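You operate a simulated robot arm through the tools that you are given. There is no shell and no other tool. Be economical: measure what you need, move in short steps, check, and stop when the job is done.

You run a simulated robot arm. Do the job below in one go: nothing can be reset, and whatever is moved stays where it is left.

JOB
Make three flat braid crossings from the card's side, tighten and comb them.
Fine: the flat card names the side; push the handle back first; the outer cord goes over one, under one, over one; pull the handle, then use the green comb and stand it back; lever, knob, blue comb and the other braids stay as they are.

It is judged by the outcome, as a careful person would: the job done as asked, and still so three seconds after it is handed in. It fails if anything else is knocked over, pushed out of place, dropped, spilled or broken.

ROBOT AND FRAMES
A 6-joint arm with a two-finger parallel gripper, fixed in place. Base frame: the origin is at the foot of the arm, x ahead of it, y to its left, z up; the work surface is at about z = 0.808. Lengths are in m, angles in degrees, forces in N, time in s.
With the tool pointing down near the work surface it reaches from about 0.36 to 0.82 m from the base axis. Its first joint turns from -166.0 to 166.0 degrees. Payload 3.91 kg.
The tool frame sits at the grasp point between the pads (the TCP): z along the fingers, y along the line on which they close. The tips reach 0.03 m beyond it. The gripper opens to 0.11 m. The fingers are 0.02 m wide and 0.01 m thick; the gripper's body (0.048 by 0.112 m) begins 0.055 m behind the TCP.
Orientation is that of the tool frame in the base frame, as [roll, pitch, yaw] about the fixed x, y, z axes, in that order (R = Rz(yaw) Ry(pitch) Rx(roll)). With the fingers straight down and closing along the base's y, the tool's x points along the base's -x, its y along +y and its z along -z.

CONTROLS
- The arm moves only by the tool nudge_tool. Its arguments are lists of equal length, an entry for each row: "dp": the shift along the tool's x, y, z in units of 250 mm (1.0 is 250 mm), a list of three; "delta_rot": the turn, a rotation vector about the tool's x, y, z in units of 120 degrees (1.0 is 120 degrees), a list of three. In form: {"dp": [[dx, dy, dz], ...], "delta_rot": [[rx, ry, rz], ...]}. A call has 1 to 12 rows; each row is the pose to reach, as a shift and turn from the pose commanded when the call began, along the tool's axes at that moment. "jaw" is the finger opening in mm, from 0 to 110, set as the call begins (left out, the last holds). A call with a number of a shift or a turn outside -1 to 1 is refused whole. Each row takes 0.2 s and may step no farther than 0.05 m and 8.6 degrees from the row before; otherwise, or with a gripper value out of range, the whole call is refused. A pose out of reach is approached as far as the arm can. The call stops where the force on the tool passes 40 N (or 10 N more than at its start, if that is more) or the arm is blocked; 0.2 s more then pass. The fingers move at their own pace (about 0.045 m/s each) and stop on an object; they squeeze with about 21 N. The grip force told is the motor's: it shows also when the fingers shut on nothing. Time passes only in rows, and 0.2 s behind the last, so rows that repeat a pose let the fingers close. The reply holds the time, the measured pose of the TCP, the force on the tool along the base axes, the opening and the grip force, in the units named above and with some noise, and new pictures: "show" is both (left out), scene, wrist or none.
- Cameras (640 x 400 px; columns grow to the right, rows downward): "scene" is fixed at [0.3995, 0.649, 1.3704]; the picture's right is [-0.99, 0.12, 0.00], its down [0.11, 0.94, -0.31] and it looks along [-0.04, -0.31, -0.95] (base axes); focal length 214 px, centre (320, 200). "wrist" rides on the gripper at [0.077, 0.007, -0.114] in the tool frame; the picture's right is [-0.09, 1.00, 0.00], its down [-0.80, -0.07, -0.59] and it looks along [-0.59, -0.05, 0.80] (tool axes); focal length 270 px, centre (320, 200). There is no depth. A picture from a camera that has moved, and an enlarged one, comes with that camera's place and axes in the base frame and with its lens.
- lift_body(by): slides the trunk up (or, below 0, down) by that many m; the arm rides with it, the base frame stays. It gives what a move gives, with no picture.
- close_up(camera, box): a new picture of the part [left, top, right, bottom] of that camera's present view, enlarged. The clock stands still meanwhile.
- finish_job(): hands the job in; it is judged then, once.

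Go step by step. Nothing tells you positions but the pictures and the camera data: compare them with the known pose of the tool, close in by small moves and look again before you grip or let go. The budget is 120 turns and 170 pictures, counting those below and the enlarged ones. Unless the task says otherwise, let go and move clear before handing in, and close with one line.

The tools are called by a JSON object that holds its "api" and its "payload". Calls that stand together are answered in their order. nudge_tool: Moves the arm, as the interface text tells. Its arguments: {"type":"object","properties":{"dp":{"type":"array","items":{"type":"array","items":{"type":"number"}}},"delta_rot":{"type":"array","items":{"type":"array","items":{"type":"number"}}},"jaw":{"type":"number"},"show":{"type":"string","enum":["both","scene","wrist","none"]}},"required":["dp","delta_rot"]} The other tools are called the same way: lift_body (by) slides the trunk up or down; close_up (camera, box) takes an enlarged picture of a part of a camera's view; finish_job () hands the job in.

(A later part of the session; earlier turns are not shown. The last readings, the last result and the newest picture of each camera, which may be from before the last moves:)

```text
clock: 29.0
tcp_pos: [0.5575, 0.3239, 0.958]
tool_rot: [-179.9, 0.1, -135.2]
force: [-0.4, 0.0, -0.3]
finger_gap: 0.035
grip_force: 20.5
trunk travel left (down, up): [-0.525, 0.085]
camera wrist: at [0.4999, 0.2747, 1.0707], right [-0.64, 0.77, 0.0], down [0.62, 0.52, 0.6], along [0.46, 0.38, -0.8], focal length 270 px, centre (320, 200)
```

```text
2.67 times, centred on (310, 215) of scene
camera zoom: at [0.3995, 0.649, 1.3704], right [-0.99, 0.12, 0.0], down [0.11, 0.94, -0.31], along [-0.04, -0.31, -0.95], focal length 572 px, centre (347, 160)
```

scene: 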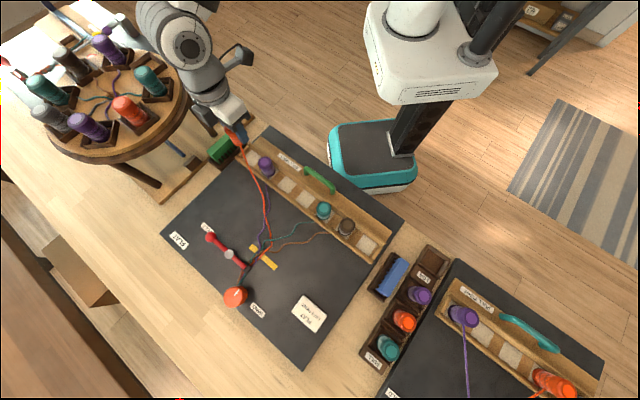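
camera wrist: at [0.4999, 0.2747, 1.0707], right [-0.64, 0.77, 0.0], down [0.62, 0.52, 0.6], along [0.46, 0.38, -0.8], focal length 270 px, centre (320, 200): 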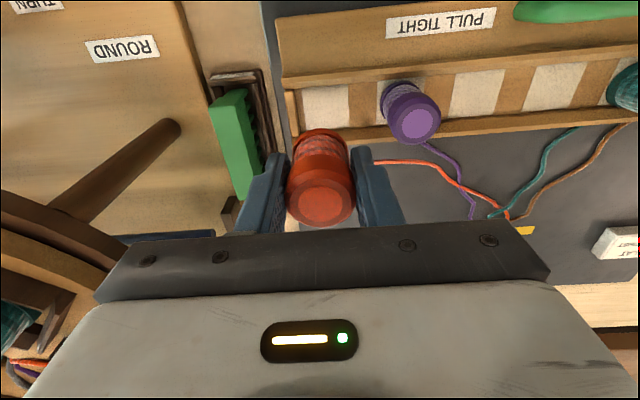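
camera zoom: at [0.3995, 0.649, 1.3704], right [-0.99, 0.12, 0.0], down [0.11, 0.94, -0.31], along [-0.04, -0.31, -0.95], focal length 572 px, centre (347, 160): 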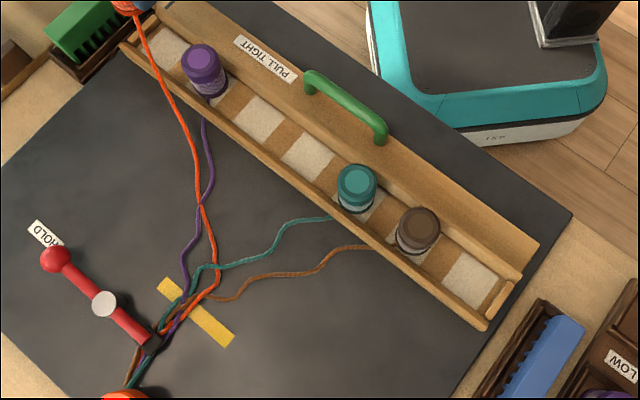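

Orange's cord lies over purple's. I lower it into slot 7, biased a little inward from the end wall.

{"api": "nudge_tool", "payload": {"dp": [[-0.008, 0.014, 0.12], [-0.008, 0.014, 0.22], [-0.008, 0.014, 0.29], [-0.008, 0.014, 0.32], [-0.008, 0.014, 0.338], [-0.008, 0.014, 0.348], [-0.008, 0.014, 0.354]], "delta_rot": [[0, 0, 0], [0, 0, 0], [0, 0, 0], [0, 0, 0], [0, 0, 0], [0, 0, 0], [0, 0, 0]]}}

{"api": "close_up", "payload": {"camera": "wrist", "box": [220, 80, 480, 240]}}

```text
clock: 30.6
tcp_pos: [0.5567, 0.3286, 0.8717]
tool_rot: [-179.8, 0.3, -135.1]
force: [-3.9, -2.9, 10.4]
finger_gap: 0.035
grip_force: 21.0
trunk travel left (down, up): [-0.525, 0.085]
camera wrist: at [0.4976, 0.279, 0.9843], right [-0.64, 0.77, 0.0], down [0.62, 0.51, 0.6], along [0.46, 0.38, -0.8], focal length 270 px, centre (320, 200)
```

scene: 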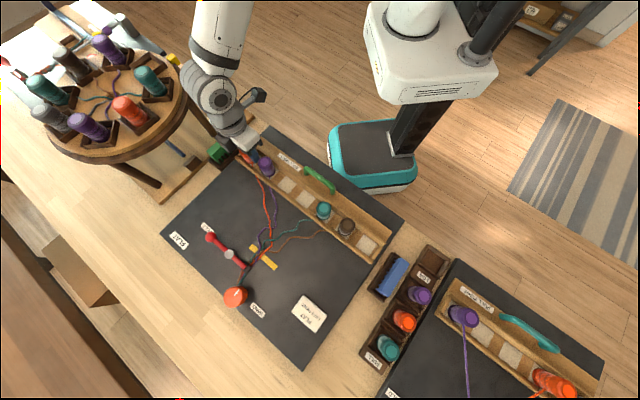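
wrist: 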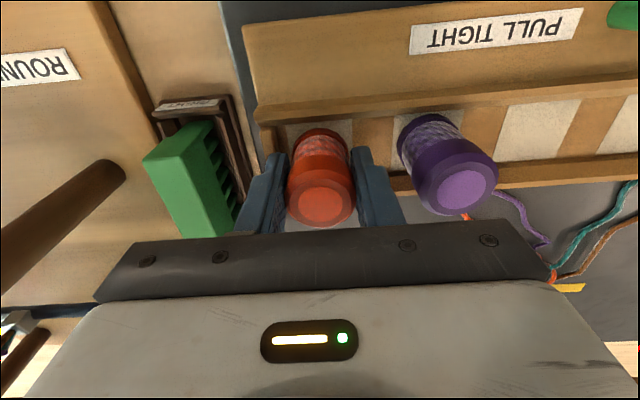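

```text
2.46 times, centred on (350, 160) of wrist
camera zoom: at [0.4976, 0.279, 0.9843], right [-0.64, 0.77, 0.0], down [0.62, 0.51, 0.6], along [0.46, 0.38, -0.8], focal length 665 px, centre (246, 298)
```

zoom: 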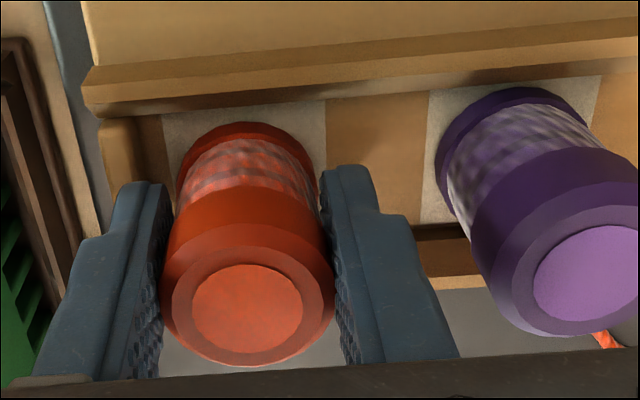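

There is light contact 2 mm above the seat, most likely the outer finger on the end wall. I open just enough to set the bobbin down, then rise straight up.

{"api": "nudge_tool", "payload": {"dp": [[0, 0, 0], [0, 0, 0], [0, 0, 0], [0, 0, -0.04], [0, 0, -0.1], [0, 0, -0.2], [0, 0, -0.32], [0, 0, -0.48]], "delta_rot": [[0, 0, 0], [0, 0, 0], [0, 0, 0], [0, 0, 0], [0, 0, 0], [0, 0, 0], [0, 0, 0], [0, 0, 0]], "jaw": 45}}

{"api": "close_up", "payload": {"camera": "scene", "box": [200, 120, 380, 270]}}

```text
clock: 32.4
tcp_pos: [0.5562, 0.3298, 0.9899]
tool_rot: [-180.0, 0.1, -135.1]
force: [-0.4, 1.2, 0.3]
finger_gap: 0.0449
grip_force: 0.1
trunk travel left (down, up): [-0.525, 0.085]
camera wrist: at [0.4986, 0.2803, 1.1031], right [-0.64, 0.77, 0.0], down [0.62, 0.52, 0.6], along [0.46, 0.38, -0.8], focal length 270 px, centre (320, 200)
```

scene: 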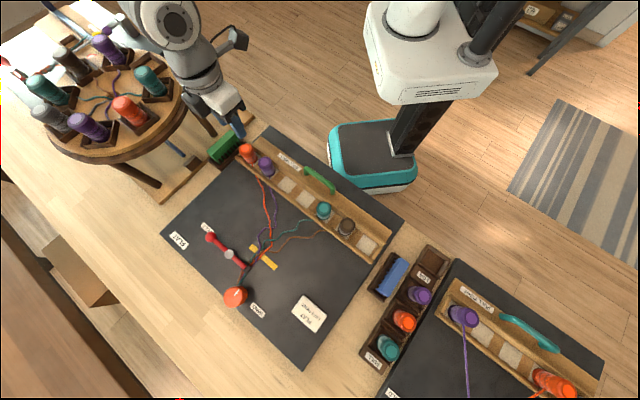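
wrist: 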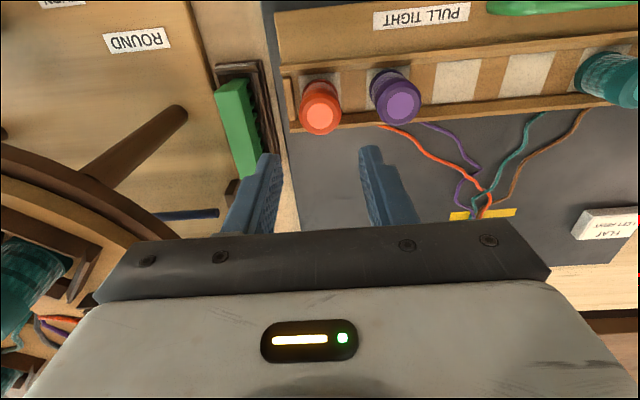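

```text
2.67 times, centred on (290, 195) of scene
camera zoom: at [0.3995, 0.649, 1.3704], right [-0.99, 0.12, 0.0], down [0.11, 0.94, -0.31], along [-0.04, -0.31, -0.95], focal length 572 px, centre (400, 213)
```

zoom: 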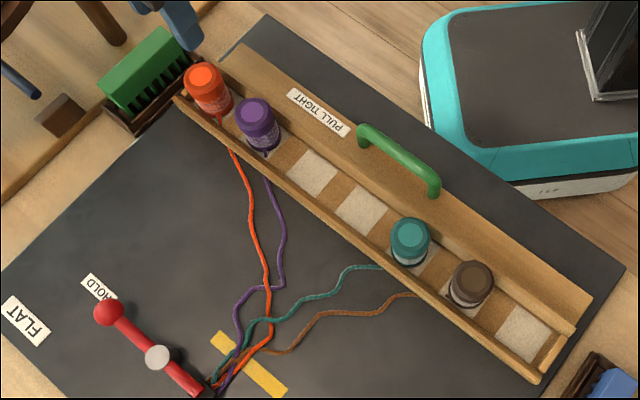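

All three crossings lie as asked: brown, teal, purple, then orange outermost on the far side. Next I pull the handle, so I bring the closed fingers between the bar and the trough.

{"api": "nudge_tool", "payload": {"dp": [[0.02, 0.16, 0], [0.05, 0.32, 0], [0.08, 0.48, 0], [0.1, 0.64, 0], [0.126, 0.788, 0], [0.126, 0.788, 0.14], [0.126, 0.788, 0.26], [0.126, 0.788, 0.34]], "delta_rot": [[0, 0, 0], [0, 0, 0], [0, 0, 0], [0, 0, 0], [0, 0, 0], [0, 0, 0], [0, 0, 0], [0, 0, 0]], "jaw": 0}}

{"api": "close_up", "payload": {"camera": "wrist", "box": [200, 50, 440, 240]}}

{"api": "close_up", "payload": {"camera": "scene", "box": [270, 140, 370, 220]}}

```text
clock: 34.2
tcp_pos: [0.3964, 0.4472, 0.9023]
tool_rot: [-179.9, 0.2, -135.1]
force: [-0.1, 0.2, 0.4]
finger_gap: 0.0001
grip_force: 20.6
trunk travel left (down, up): [-0.525, 0.085]
camera wrist: at [0.3374, 0.3969, 1.0164], right [-0.64, 0.77, 0.0], down [0.62, 0.52, 0.6], along [0.46, 0.38, -0.8], focal length 270 px, centre (320, 200)
```

scene: 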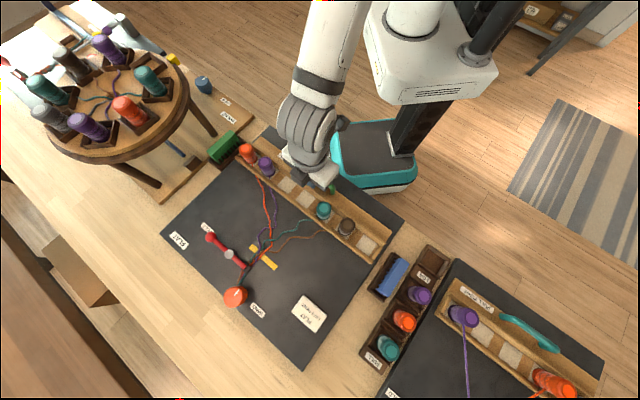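
wrist: 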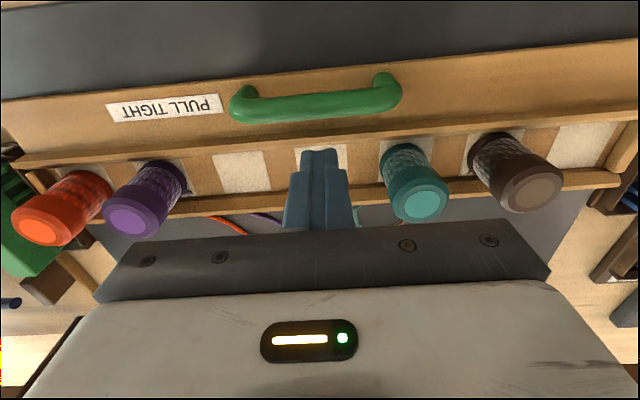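

```text
2.11 times, centred on (320, 145) of wrist
camera zoom: at [0.3374, 0.3969, 1.0164], right [-0.64, 0.77, 0.0], down [0.62, 0.52, 0.6], along [0.46, 0.38, -0.8], focal length 569 px, centre (320, 316)
```

zoom: 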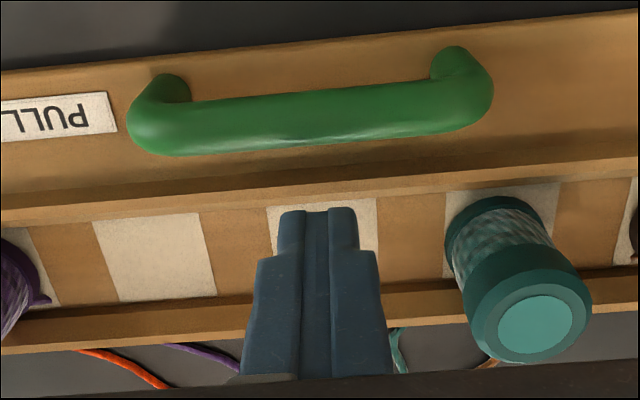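

```text
5.00 times, centred on (320, 180) of scene
camera zoom: at [0.3995, 0.649, 1.3704], right [-0.99, 0.12, 0.0], down [0.11, 0.94, -0.31], along [-0.04, -0.31, -0.95], focal length 1072 px, centre (320, 300)
```

zoom: 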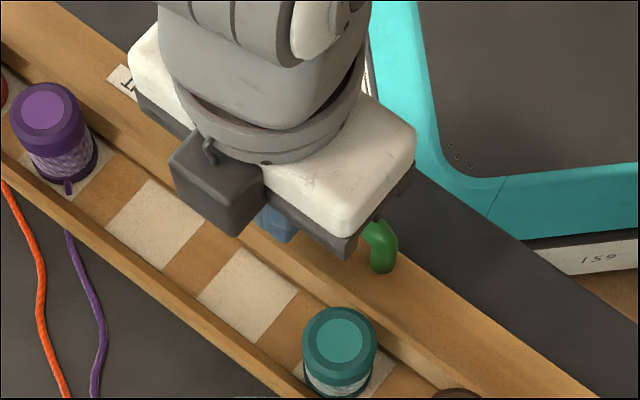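

The fingers are just in front of the bar. I descend to hook it and then pull slowly.

{"api": "nudge_tool", "payload": {"dp": [[0, 0, 0.05], [0, 0, 0.09], [0.03, 0, 0.09], [0.06, 0, 0.09], [0.09, 0, 0.09], [0.12, 0, 0.09]], "delta_rot": [[0, 0, 0], [0, 0, 0], [0, 0, 0], [0, 0, 0], [0, 0, 0], [0, 0, 0]]}}

```text
clock: 35.6
tcp_pos: [0.3739, 0.4241, 0.8819]
tool_rot: [-179.9, 0.0, -135.2]
force: [1.1, 1.0, 0.4]
finger_gap: 0.0
grip_force: 20.8
trunk travel left (down, up): [-0.525, 0.085]
camera wrist: at [0.316, 0.3753, 0.9947], right [-0.64, 0.77, 0.0], down [0.62, 0.52, 0.59], along [0.46, 0.38, -0.8], focal length 270 px, centre (320, 200)
```

scene: 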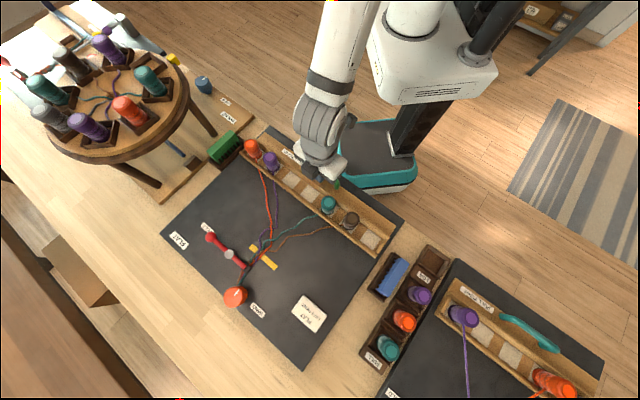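
wrist: 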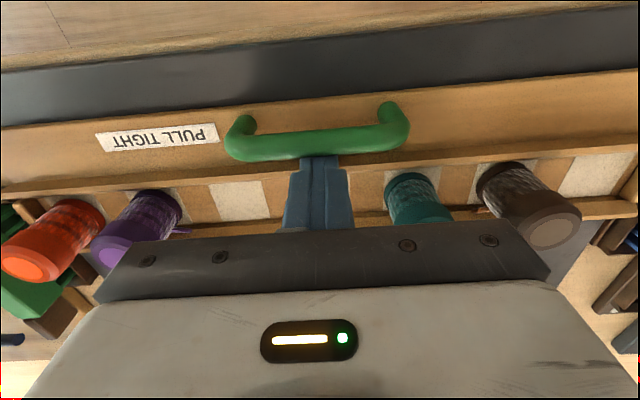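

The rail is coming back smoothly. I keep pulling to its stop.

{"api": "nudge_tool", "payload": {"dp": [[0.03, 0, 0], [0.06, 0, 0], [0.09, 0, 0], [0.12, 0, 0], [0.14, 0, 0], [0.16, 0, 0], [0.18, 0, 0], [0.2, 0, 0]], "delta_rot": [[0, 0, 0], [0, 0, 0], [0, 0, 0], [0, 0, 0], [0, 0, 0], [0, 0, 0], [0, 0, 0], [0, 0, 0]]}}

{"api": "close_up", "payload": {"camera": "scene", "box": [200, 120, 400, 280]}}

```text
clock: 37.0
tcp_pos: [0.3554, 0.4054, 0.8841]
tool_rot: [179.8, 1.4, -135.1]
force: [11.2, 8.4, -1.3]
finger_gap: 0.0
grip_force: 21.1
trunk travel left (down, up): [-0.525, 0.085]
stopped in row 6: the force on the tool passed its limit (the readings are from after the stop); the commanded pose is now the measured one
camera wrist: at [0.2946, 0.354, 0.996], right [-0.64, 0.77, 0.0], down [0.61, 0.5, 0.61], along [0.47, 0.39, -0.79], focal length 270 px, centre (320, 200)
```

scene: 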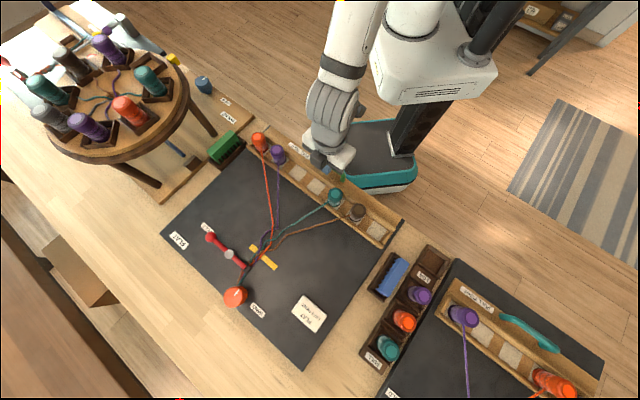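
wrist: 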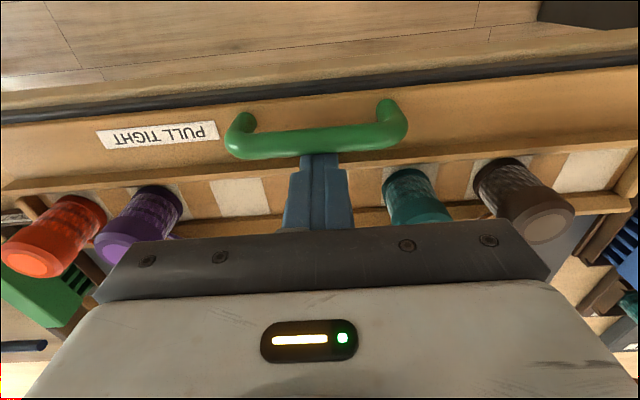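

```text
2.50 times, centred on (300, 200) of scene
camera zoom: at [0.3995, 0.649, 1.3704], right [-0.99, 0.12, 0.0], down [0.11, 0.94, -0.31], along [-0.04, -0.31, -0.95], focal length 536 px, centre (370, 200)
```

zoom: 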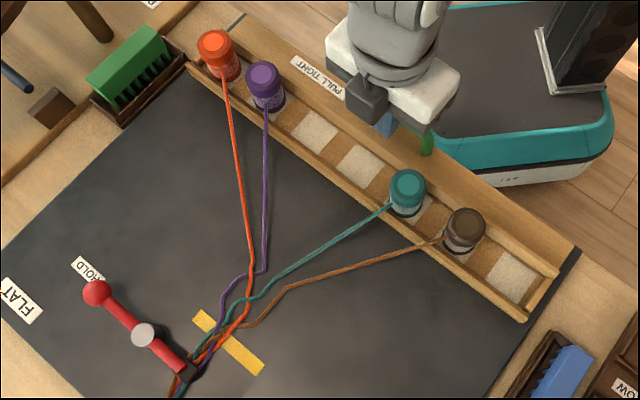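

The rail is back at its tight stop and the cords are taut. I free the fingers, rise, and go to look at the green comb and the round stand beside it.

{"api": "nudge_tool", "payload": {"dp": [[-0.024, 0, 0], [-0.024, 0, -0.15], [-0.024, 0, -0.32], [-0.024, 0, -0.5], [-0.1, -0.15, -0.55], [-0.18, -0.31, -0.6], [-0.27, -0.47, -0.624], [-0.36, -0.63, -0.624], [-0.45, -0.79, -0.624], [-0.5, -0.94, -0.624]], "delta_rot": [[0, 0.0117, 0], [0, 0.0117, 0], [0, 0.0117, 0], [0, 0.0117, 0], [0, 0.0117, 0], [0, 0.0117, 0], [0, 0.0117, 0], [0, 0.0117, 0], [0, 0.0117, 0], [0, 0.0117, 0]], "jaw": 50}}

{"api": "close_up", "payload": {"camera": "wrist", "box": [160, 40, 480, 240]}}

{"api": "close_up", "payload": {"camera": "scene", "box": [190, 110, 270, 190]}}

```text
clock: 39.1
tcp_pos: [0.6043, 0.3227, 1.0419]
tool_rot: [-180.0, -0.4, -135.1]
force: [0.1, -1.0, -0.8]
finger_gap: 0.0501
grip_force: 0.0
trunk travel left (down, up): [-0.525, 0.085]
camera wrist: at [0.5477, 0.2736, 1.1555], right [-0.64, 0.77, 0.0], down [0.62, 0.52, 0.59], along [0.45, 0.38, -0.81], focal length 270 px, centre (320, 200)
```

scene: 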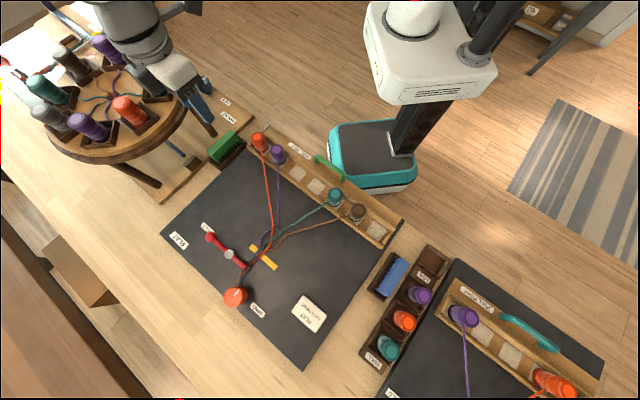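
wrist: 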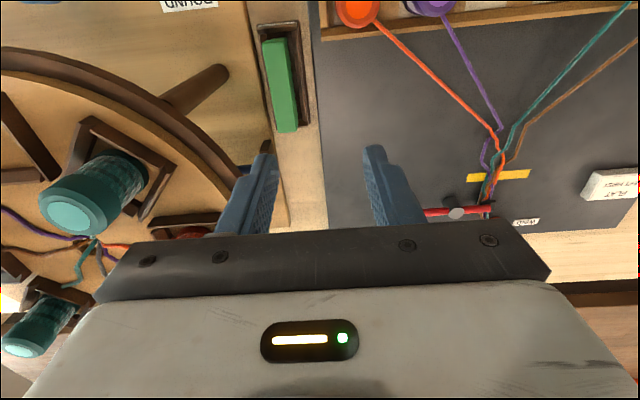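

```text
2.00 times, centred on (320, 140) of wrist
camera zoom: at [0.5477, 0.2736, 1.1555], right [-0.64, 0.77, 0.0], down [0.62, 0.52, 0.59], along [0.45, 0.38, -0.81], focal length 541 px, centre (320, 320)
```

zoom: 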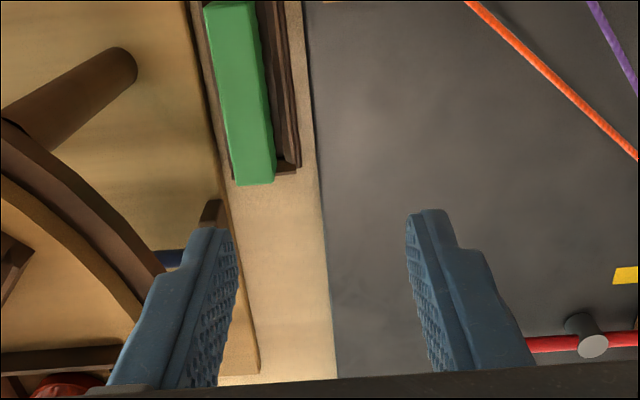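

```text
5.00 times, centred on (230, 150) of scene
camera zoom: at [0.3995, 0.649, 1.3704], right [-0.99, 0.12, 0.0], down [0.11, 0.94, -0.31], along [-0.04, -0.31, -0.95], focal length 1072 px, centre (770, 450)
```

zoom: 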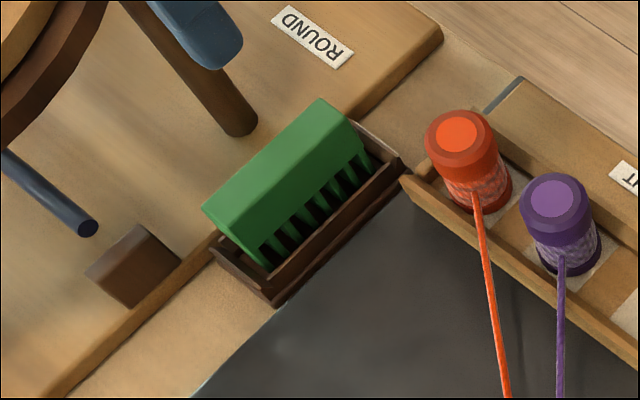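

The comb stands teeth-down in its rack with its length along the board's front-back direction, centred at about (0.629, 0.291) with its top near 0.862. The round table rim clears the gripper by about 30 mm. I hover over the comb.

{"api": "nudge_tool", "payload": {"dp": [[0.009, -0.08, 0.05], [0.018, -0.16, 0.1], [0.018, -0.16, 0.25], [0.018, -0.16, 0.4]], "delta_rot": [[0, 0, 0], [0, 0, 0], [0, 0, 0], [0, 0, 0]]}}

{"api": "close_up", "payload": {"camera": "scene", "box": [170, 90, 270, 170]}}

```text
clock: 40.1
tcp_pos: [0.6302, 0.2905, 0.969]
tool_rot: [-179.7, -0.1, -135.3]
force: [-3.6, -2.7, 8.1]
finger_gap: 0.0497
grip_force: 0.0
trunk travel left (down, up): [-0.525, 0.085]
stopped in row 4: the force on the tool passed its limit (the readings are from after the stop); the commanded pose is now the measured one
camera wrist: at [0.5719, 0.2421, 1.0823], right [-0.64, 0.77, 0.0], down [0.62, 0.52, 0.59], along [0.46, 0.38, -0.8], focal length 270 px, centre (320, 200)
```

scene: 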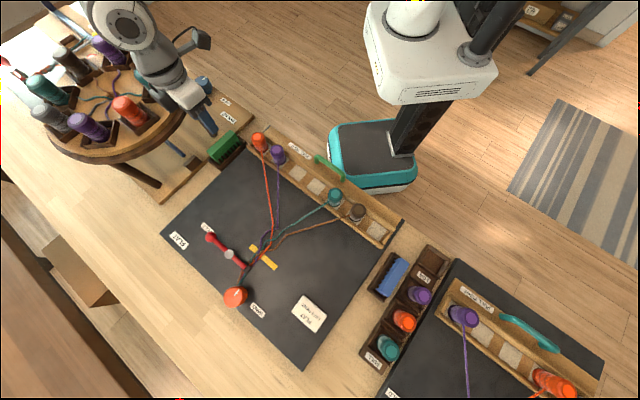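
wrist: 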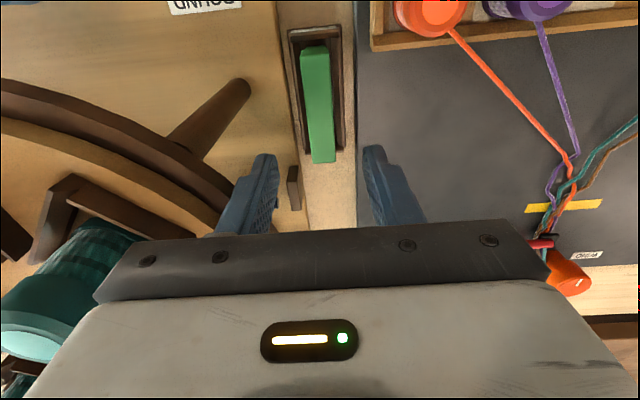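

```text
5.00 times, centred on (220, 130) of scene
camera zoom: at [0.3995, 0.649, 1.3704], right [-0.99, 0.12, 0.0], down [0.11, 0.94, -0.31], along [-0.04, -0.31, -0.95], focal length 1072 px, centre (820, 550)
```

zoom: 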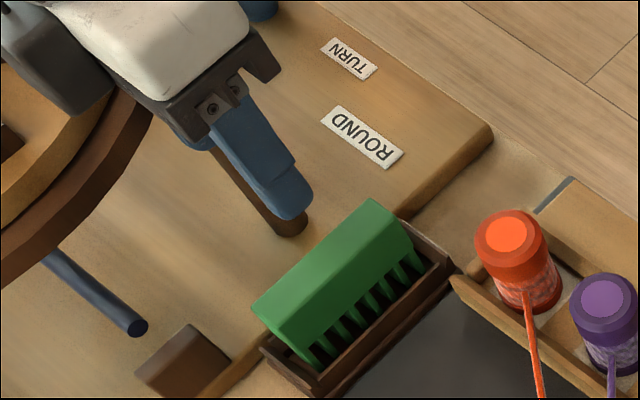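

Something touched, probably the gripper body against the round stand. I retreat straight up at once and check the stand.

{"api": "nudge_tool", "payload": {"dp": [[0, 0, -0.1], [0, 0.05, -0.24], [-0.02, 0.15, -0.36], [-0.02, 0.3, -0.4]], "delta_rot": [[0, 0, 0], [0, 0, 0], [0, 0, 0], [0, 0, 0]]}}

{"api": "close_up", "payload": {"camera": "scene", "box": [20, 10, 240, 200]}}

{"api": "close_up", "payload": {"camera": "wrist", "box": [0, 0, 320, 240]}}

```text
clock: 41.1
tcp_pos: [0.5794, 0.3471, 1.068]
tool_rot: [-179.8, -0.2, -135.2]
force: [0.2, 0.1, -0.4]
finger_gap: 0.0501
grip_force: 0.1
trunk travel left (down, up): [-0.525, 0.085]
camera wrist: at [0.522, 0.298, 1.1799], right [-0.64, 0.77, 0.0], down [0.62, 0.52, 0.59], along [0.46, 0.38, -0.81], focal length 270 px, centre (320, 200)
```

scene: 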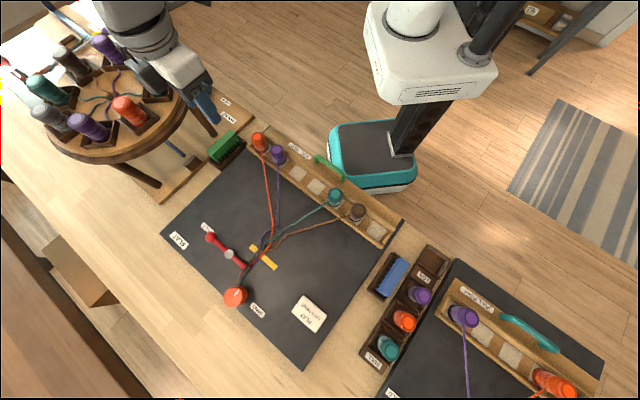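
wrist: 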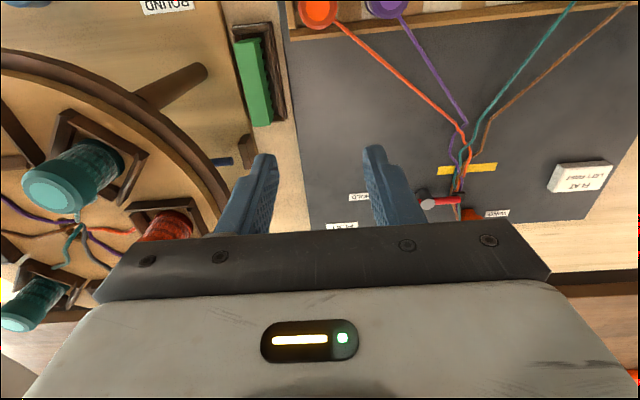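

```text
2.11 times, centred on (130, 105) of scene
camera zoom: at [0.3995, 0.649, 1.3704], right [-0.99, 0.12, 0.0], down [0.11, 0.94, -0.31], along [-0.04, -0.31, -0.95], focal length 452 px, centre (720, 400)
```

zoom: 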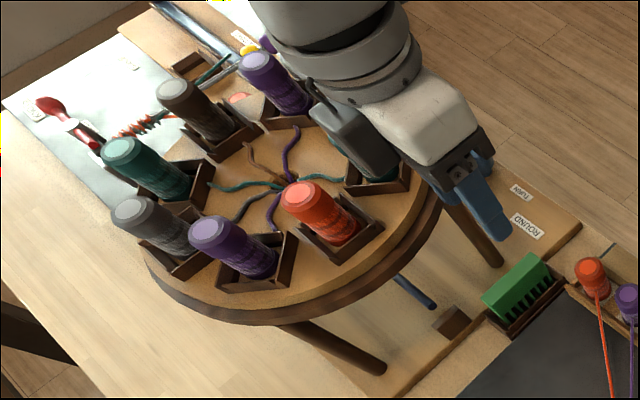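

```text
1.67 times, centred on (160, 120) of wrist
camera zoom: at [0.522, 0.298, 1.1799], right [-0.64, 0.77, 0.0], down [0.62, 0.52, 0.59], along [0.46, 0.38, -0.81], focal length 450 px, centre (587, 333)
```

zoom: 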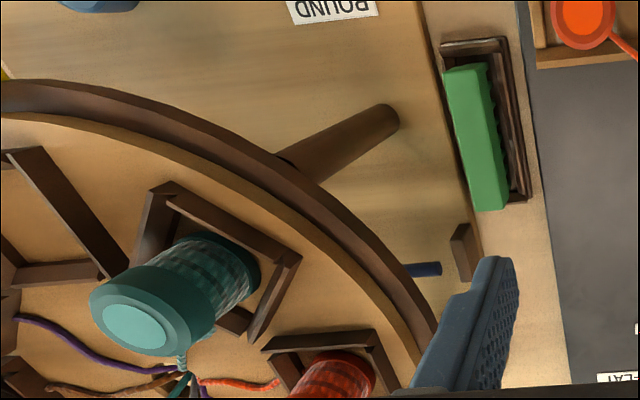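

The round stand's bobbins and rim look unmoved; the gripper's front box came down on the outer orange bobbin there. I'll tilt the tool 35° back, away from the stand, which still closes squarely on the comb, and approach from the rail side.

{"api": "nudge_tool", "payload": {"dp": [[0.1, 0, 0], [0.22, 0, 0.05], [0.22, -0.1, 0.12], [0.22, -0.2, 0.22], [0.22, -0.3, 0.32]], "delta_rot": [[0, -0.058, 0], [0, -0.117, 0], [0, -0.175, 0], [0, -0.233, 0], [0, -0.292, 0]], "jaw": 44}}

{"api": "close_up", "payload": {"camera": "scene", "box": [20, 10, 240, 200]}}

{"api": "close_up", "payload": {"camera": "scene", "box": [170, 90, 270, 170]}}

```text
clock: 42.3
tcp_pos: [0.5946, 0.2523, 0.9857]
tool_rot: [-179.7, 34.7, -135.0]
force: [-0.2, 0.8, -1.3]
finger_gap: 0.0439
grip_force: 0.1
trunk travel left (down, up): [-0.525, 0.085]
camera wrist: at [0.5008, 0.168, 1.0354], right [-0.65, 0.76, 0.05], down [0.27, 0.18, 0.95], along [0.71, 0.63, -0.32], focal length 270 px, centre (320, 200)
```

scene: 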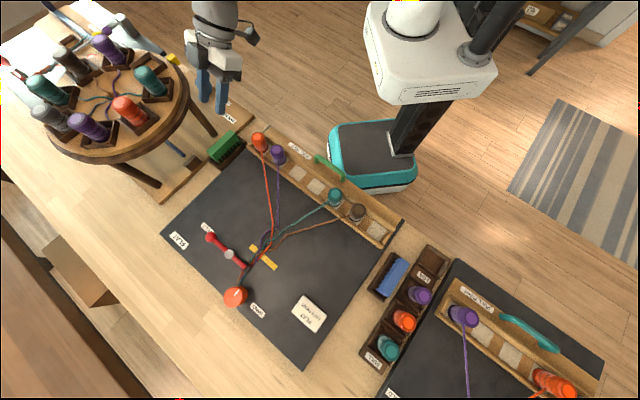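
wrist: 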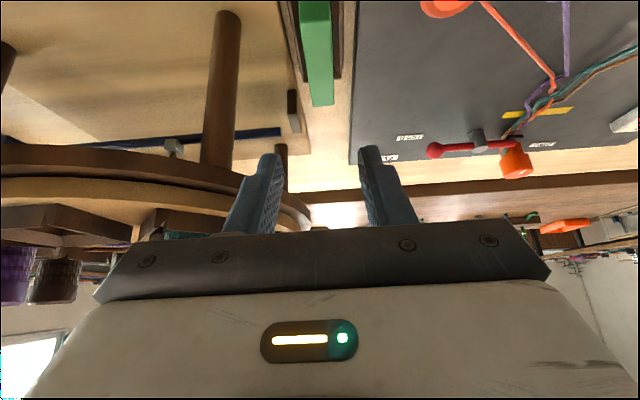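

```text
2.11 times, centred on (130, 105) of scene
camera zoom: at [0.3995, 0.649, 1.3704], right [-0.99, 0.12, 0.0], down [0.11, 0.94, -0.31], along [-0.04, -0.31, -0.95], focal length 452 px, centre (720, 400)
```

zoom: 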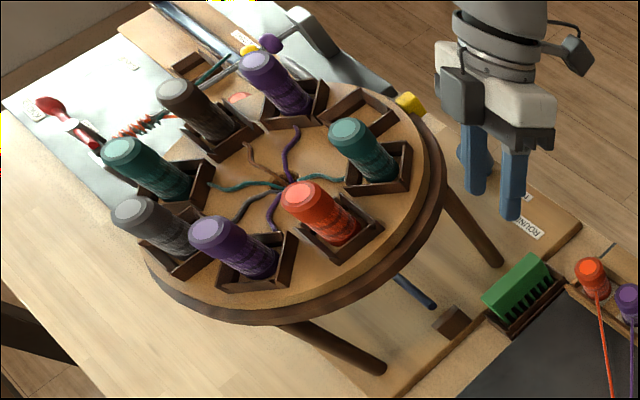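

```text
5.00 times, centred on (220, 130) of scene
camera zoom: at [0.3995, 0.649, 1.3704], right [-0.99, 0.12, 0.0], down [0.11, 0.94, -0.31], along [-0.04, -0.31, -0.95], focal length 1072 px, centre (820, 550)
```

zoom: 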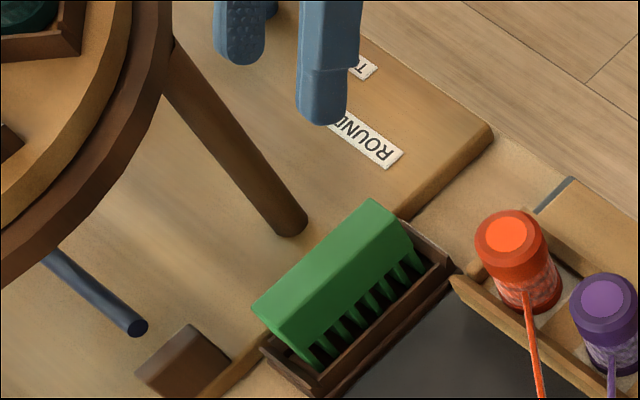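

The stand is unchanged, and the tilted gripper clears its rim. I approach the comb along a slanted path and stop short to check.

{"api": "nudge_tool", "payload": {"dp": [[0.042, 0.004, 0.124], [0.085, 0.006, 0.248], [0.127, 0.006, 0.36]], "delta_rot": [[0, 0, 0], [0, 0, 0], [0, 0, 0]]}}

{"api": "close_up", "payload": {"camera": "scene", "box": [170, 90, 270, 170]}}

{"api": "close_up", "payload": {"camera": "wrist", "box": [200, 60, 440, 240]}}

```text
clock: 43.1
tcp_pos: [0.6101, 0.2751, 0.8939]
tool_rot: [-179.8, 34.9, -135.1]
force: [0.4, 0.0, -0.2]
finger_gap: 0.0437
grip_force: 0.0
trunk travel left (down, up): [-0.525, 0.085]
camera wrist: at [0.516, 0.1892, 0.9429], right [-0.65, 0.76, 0.05], down [0.27, 0.18, 0.95], along [0.71, 0.63, -0.32], focal length 270 px, centre (320, 200)
```

scene: 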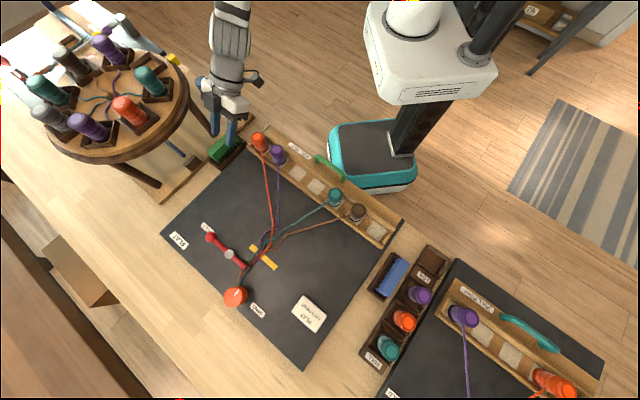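
wrist: 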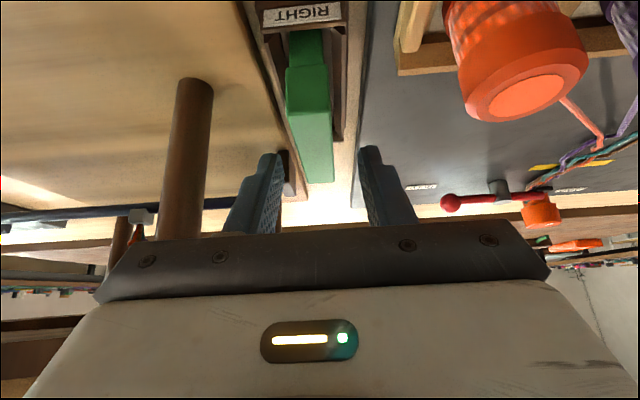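

```text
5.00 times, centred on (220, 130) of scene
camera zoom: at [0.3995, 0.649, 1.3704], right [-0.99, 0.12, 0.0], down [0.11, 0.94, -0.31], along [-0.04, -0.31, -0.95], focal length 1072 px, centre (820, 550)
```

zoom: 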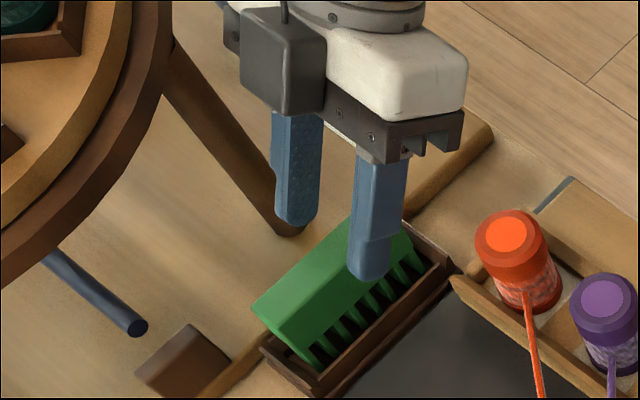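

```text
2.22 times, centred on (320, 150) of wrist
camera zoom: at [0.516, 0.1892, 0.9429], right [-0.65, 0.76, 0.05], down [0.27, 0.18, 0.95], along [0.71, 0.63, -0.32], focal length 601 px, centre (320, 311)
```

zoom: 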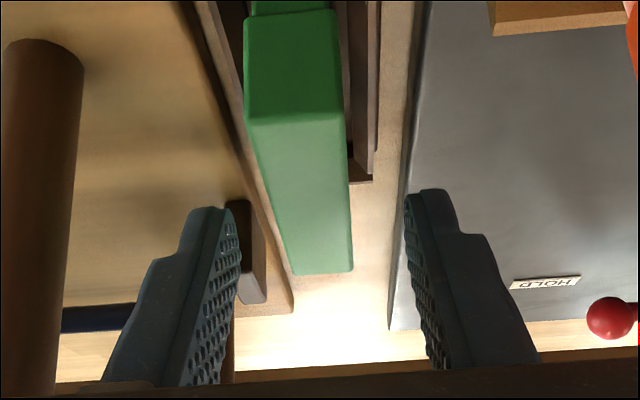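

The comb runs from d=0.607 to 0.696 at s=-0.241, with a block about 28 mm tall. I shift 4 mm sideways and go down onto it.

{"api": "nudge_tool", "payload": {"dp": [[0.01, -0.016, 0.045], [0.021, -0.016, 0.095], [0.032, -0.016, 0.144]], "delta_rot": [[0, 0, 0], [0, 0, 0], [0, 0, 0]], "show": "wrist"}}

{"api": "close_up", "payload": {"camera": "scene", "box": [170, 90, 270, 170]}}

```text
clock: 43.9
tcp_pos: [0.6246, 0.2813, 0.8603]
tool_rot: [-179.7, 34.9, -135.1]
force: [0.1, 0.2, 0.2]
finger_gap: 0.044
grip_force: 0.0
trunk travel left (down, up): [-0.525, 0.085]
camera wrist: at [0.5295, 0.1955, 0.91], right [-0.65, 0.76, 0.05], down [0.27, 0.18, 0.95], along [0.71, 0.63, -0.32], focal length 270 px, centre (320, 200)
```

wrist: 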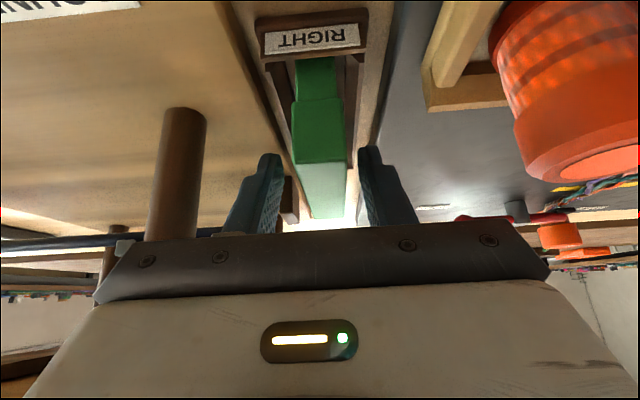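

```text
5.00 times, centred on (220, 130) of scene
camera zoom: at [0.3995, 0.649, 1.3704], right [-0.99, 0.12, 0.0], down [0.11, 0.94, -0.31], along [-0.04, -0.31, -0.95], focal length 1072 px, centre (820, 550)
```

zoom: 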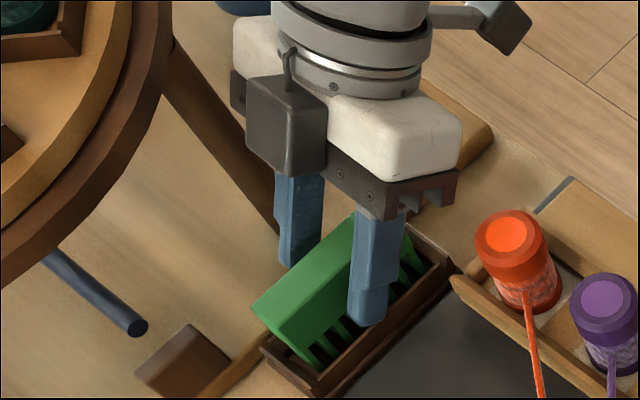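

The fingers straddle the comb's block with no contact. I close on it.

{"api": "nudge_tool", "payload": {"dp": [[0, 0, 0], [0, 0, 0], [0, 0, 0]], "delta_rot": [[0, 0, 0], [0, 0, 0], [0, 0, 0]], "jaw": 8, "show": "wrist"}}

```text
clock: 44.7
tcp_pos: [0.624, 0.2818, 0.861]
tool_rot: [-179.7, 34.9, -135.1]
force: [-0.4, -0.7, -0.2]
finger_gap: 0.0214
grip_force: 20.9
trunk travel left (down, up): [-0.525, 0.085]
camera wrist: at [0.5294, 0.1955, 0.9101], right [-0.65, 0.76, 0.05], down [0.27, 0.18, 0.95], along [0.71, 0.63, -0.32], focal length 270 px, centre (320, 200)
```

wrist: 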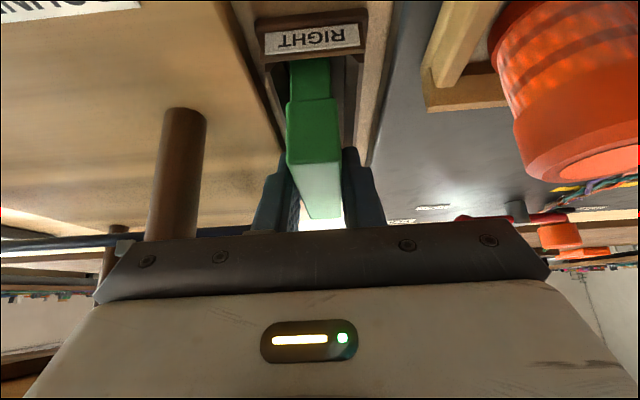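

Gripped (record: TCP 0.624, 0.282, 0.861). I lift it straight up out of the rack.

{"api": "nudge_tool", "payload": {"dp": [[-0.034, 0, -0.049], [-0.08, 0.0, -0.115], [-0.14, 0, -0.2], [-0.206, 0, -0.295]], "delta_rot": [[0, 0, 0], [0, 0, 0], [0, 0, 0], [0, 0, 0]]}}

{"api": "close_up", "payload": {"camera": "scene", "box": [170, 80, 270, 160]}}

```text
clock: 45.7
tcp_pos: [0.6224, 0.2808, 0.9509]
tool_rot: [-179.8, 35.0, -135.0]
force: [-0.8, -0.6, -0.4]
finger_gap: 0.0216
grip_force: 21.2
trunk travel left (down, up): [-0.525, 0.085]
camera wrist: at [0.529, 0.1945, 0.9998], right [-0.65, 0.76, 0.05], down [0.27, 0.17, 0.95], along [0.71, 0.63, -0.32], focal length 270 px, centre (320, 200)
```

scene: 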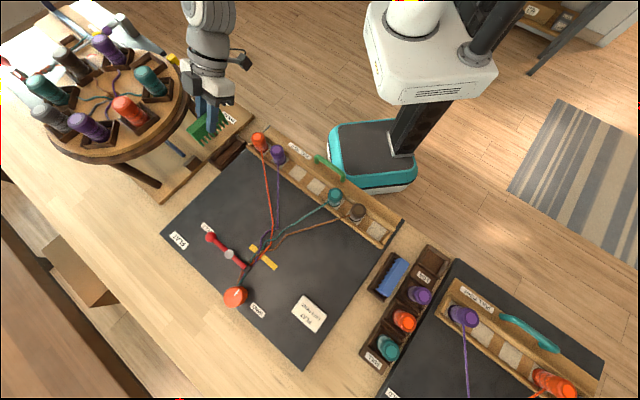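
wrist: 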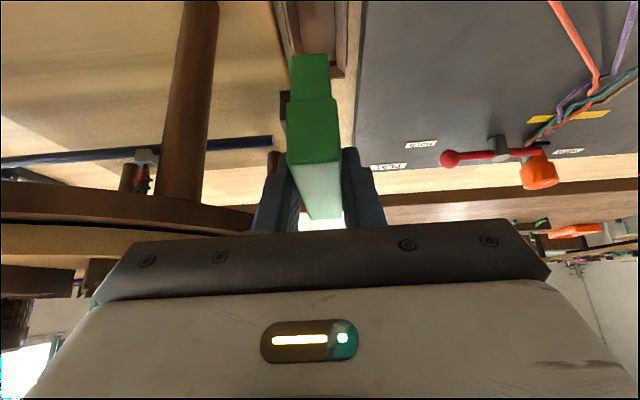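

```text
5.00 times, centred on (220, 120) of scene
camera zoom: at [0.3995, 0.649, 1.3704], right [-0.99, 0.12, 0.0], down [0.11, 0.94, -0.31], along [-0.04, -0.31, -0.95], focal length 1072 px, centre (820, 600)
```

zoom: 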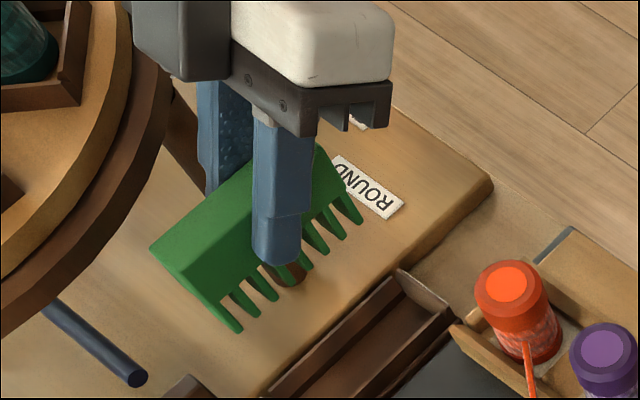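

The comb is held upright. I move it over the board away from the stand, then turn it a quarter so its teeth lie across the cords.

{"api": "nudge_tool", "payload": {"dp": [[0, 0.19, 0], [0, 0.38, 0], [-0.05, 0.57, 0.035], [-0.1, 0.76, 0.07], [-0.164, 0.93, 0.115]], "delta_rot": [[0, 0, 0], [0, 0, 0], [0, 0, 0], [0, 0, 0], [0, 0, 0]], "show": "none"}}

{"api": "nudge_tool", "payload": {"dp": [[0, 0, 0], [0, 0, 0], [0, 0, 0], [0, 0, 0], [0, 0, 0], [0, 0, 0], [0, 0, 0], [0, 0, 0], [0, 0, 0], [0, 0, 0], [0, 0, 0]], "delta_rot": [[-0.0391, 0, -0.0558], [-0.0782, 0, -0.1117], [-0.1173, 0, -0.1675], [-0.1564, 0, -0.2234], [-0.1955, 0, -0.2792], [-0.2346, 0, -0.3351], [-0.2737, 0, -0.3909], [-0.3128, 0, -0.4468], [-0.3519, 0, -0.5026], [-0.391, 0, -0.5585], [-0.4302, 0, -0.6143]]}}

{"api": "close_up", "payload": {"camera": "scene", "box": [200, 140, 360, 280]}}

```text
clock: 46.9
tcp_pos: [0.4942, 0.4853, 0.9512]
tool_rot: [-177.2, 34.8, -130.8]
force: [-0.7, 0.6, -1.4]
finger_gap: 0.0212
grip_force: 20.6
out of reach, approached as far as the arm can: row 4
trunk travel left (down, up): [-0.525, 0.085]
```

```text
clock: 49.3
tcp_pos: [0.4954, 0.4822, 0.95]
tool_rot: [179.8, 34.8, -45.2]
force: [-0.4, -0.3, -1.0]
finger_gap: 0.0214
grip_force: 20.7
out of reach, approached as far as the arm can: row 1, 2
trunk travel left (down, up): [-0.525, 0.085]
camera wrist: at [0.5836, 0.3869, 0.9993], right [-0.76, -0.65, 0.05], down [-0.17, 0.28, 0.95], along [-0.63, 0.71, -0.32], focal length 270 px, centre (320, 200)
```

scene: 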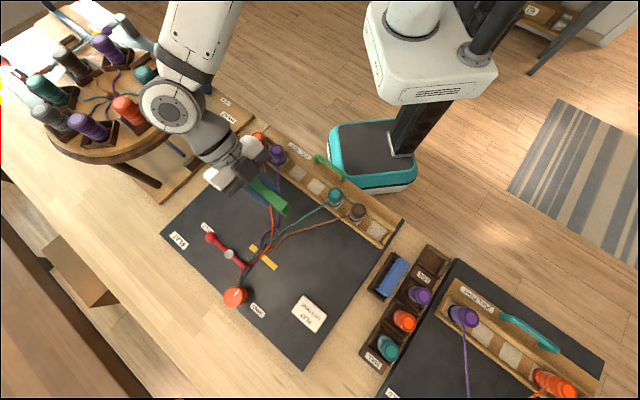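
wrist: 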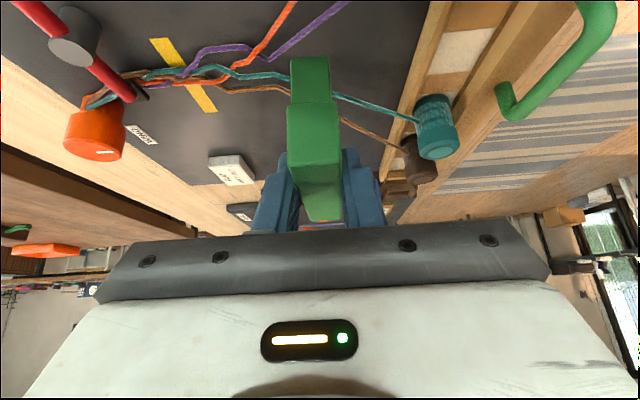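

```text
2.86 times, centred on (280, 210) of scene
camera zoom: at [0.3995, 0.649, 1.3704], right [-0.99, 0.12, 0.0], down [0.11, 0.94, -0.31], along [-0.04, -0.31, -0.95], focal length 613 px, centre (434, 171)
```

zoom: 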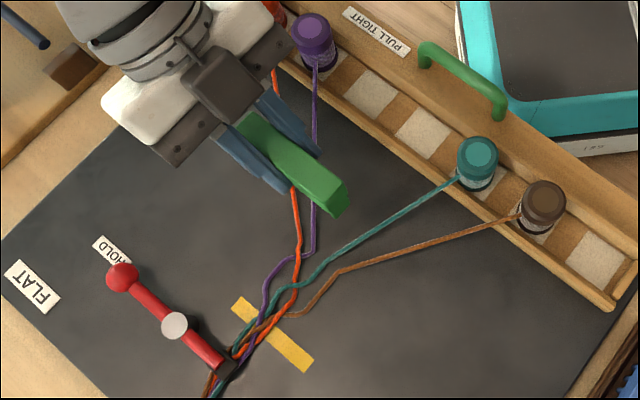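

The comb is now crosswise. I bring it over the cords just on the rail side of the crossings and check the alignment before lowering.

{"api": "nudge_tool", "payload": {"dp": [[0.006, -0.028, 0.077], [0.012, -0.056, 0.154], [0.018, -0.084, 0.231]], "delta_rot": [[0, 0, 0], [0, 0, 0], [0, 0, 0]]}}

{"api": "close_up", "payload": {"camera": "scene", "box": [210, 170, 330, 280]}}

{"api": "close_up", "payload": {"camera": "wrist", "box": [80, 0, 440, 240]}}

```text
clock: 50.1
tcp_pos: [0.4902, 0.5178, 0.9016]
tool_rot: [179.8, 34.8, -45.1]
force: [0.0, 0.0, -0.9]
finger_gap: 0.0217
grip_force: 20.8
trunk travel left (down, up): [-0.525, 0.085]
camera wrist: at [0.5776, 0.4222, 0.95], right [-0.76, -0.65, 0.05], down [-0.17, 0.28, 0.95], along [-0.63, 0.71, -0.32], focal length 270 px, centre (320, 200)
```

scene: 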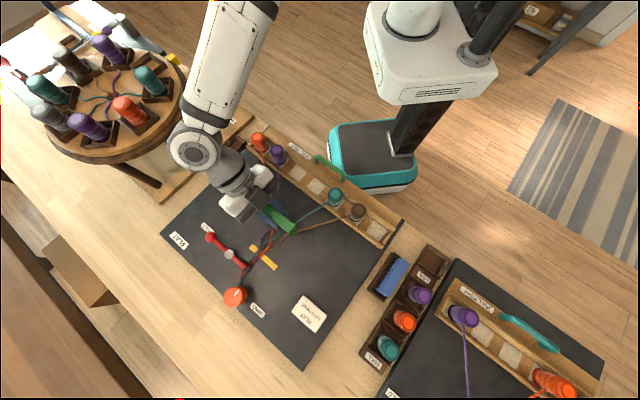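
wrist: 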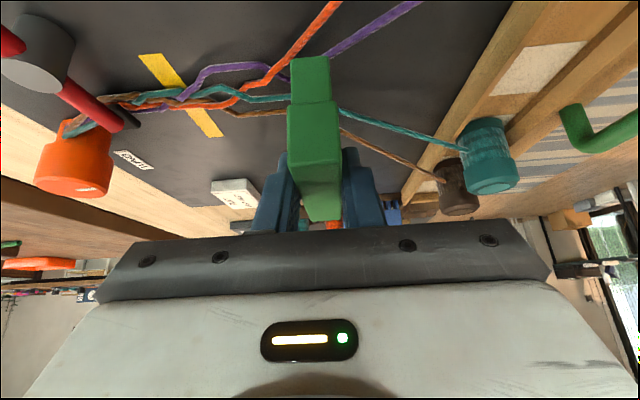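

```text
3.64 times, centred on (270, 225) of scene
camera zoom: at [0.3995, 0.649, 1.3704], right [-0.99, 0.12, 0.0], down [0.11, 0.94, -0.31], along [-0.04, -0.31, -0.95], focal length 780 px, centre (502, 109)
```

zoom: 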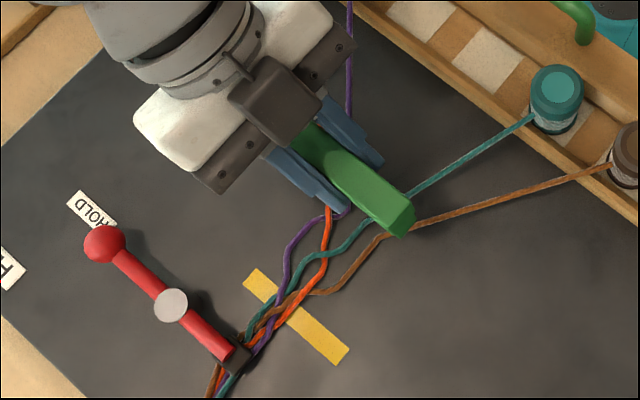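

```text
1.67 times, centred on (260, 120) of wrist
camera zoom: at [0.5776, 0.4222, 0.95], right [-0.76, -0.65, 0.05], down [-0.17, 0.28, 0.95], along [-0.63, 0.71, -0.32], focal length 450 px, centre (420, 333)
```

zoom: 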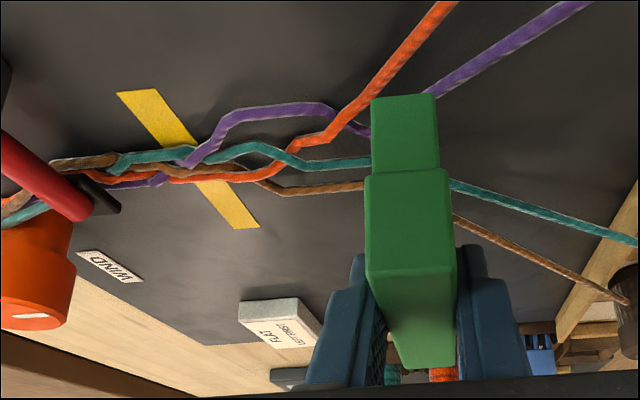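

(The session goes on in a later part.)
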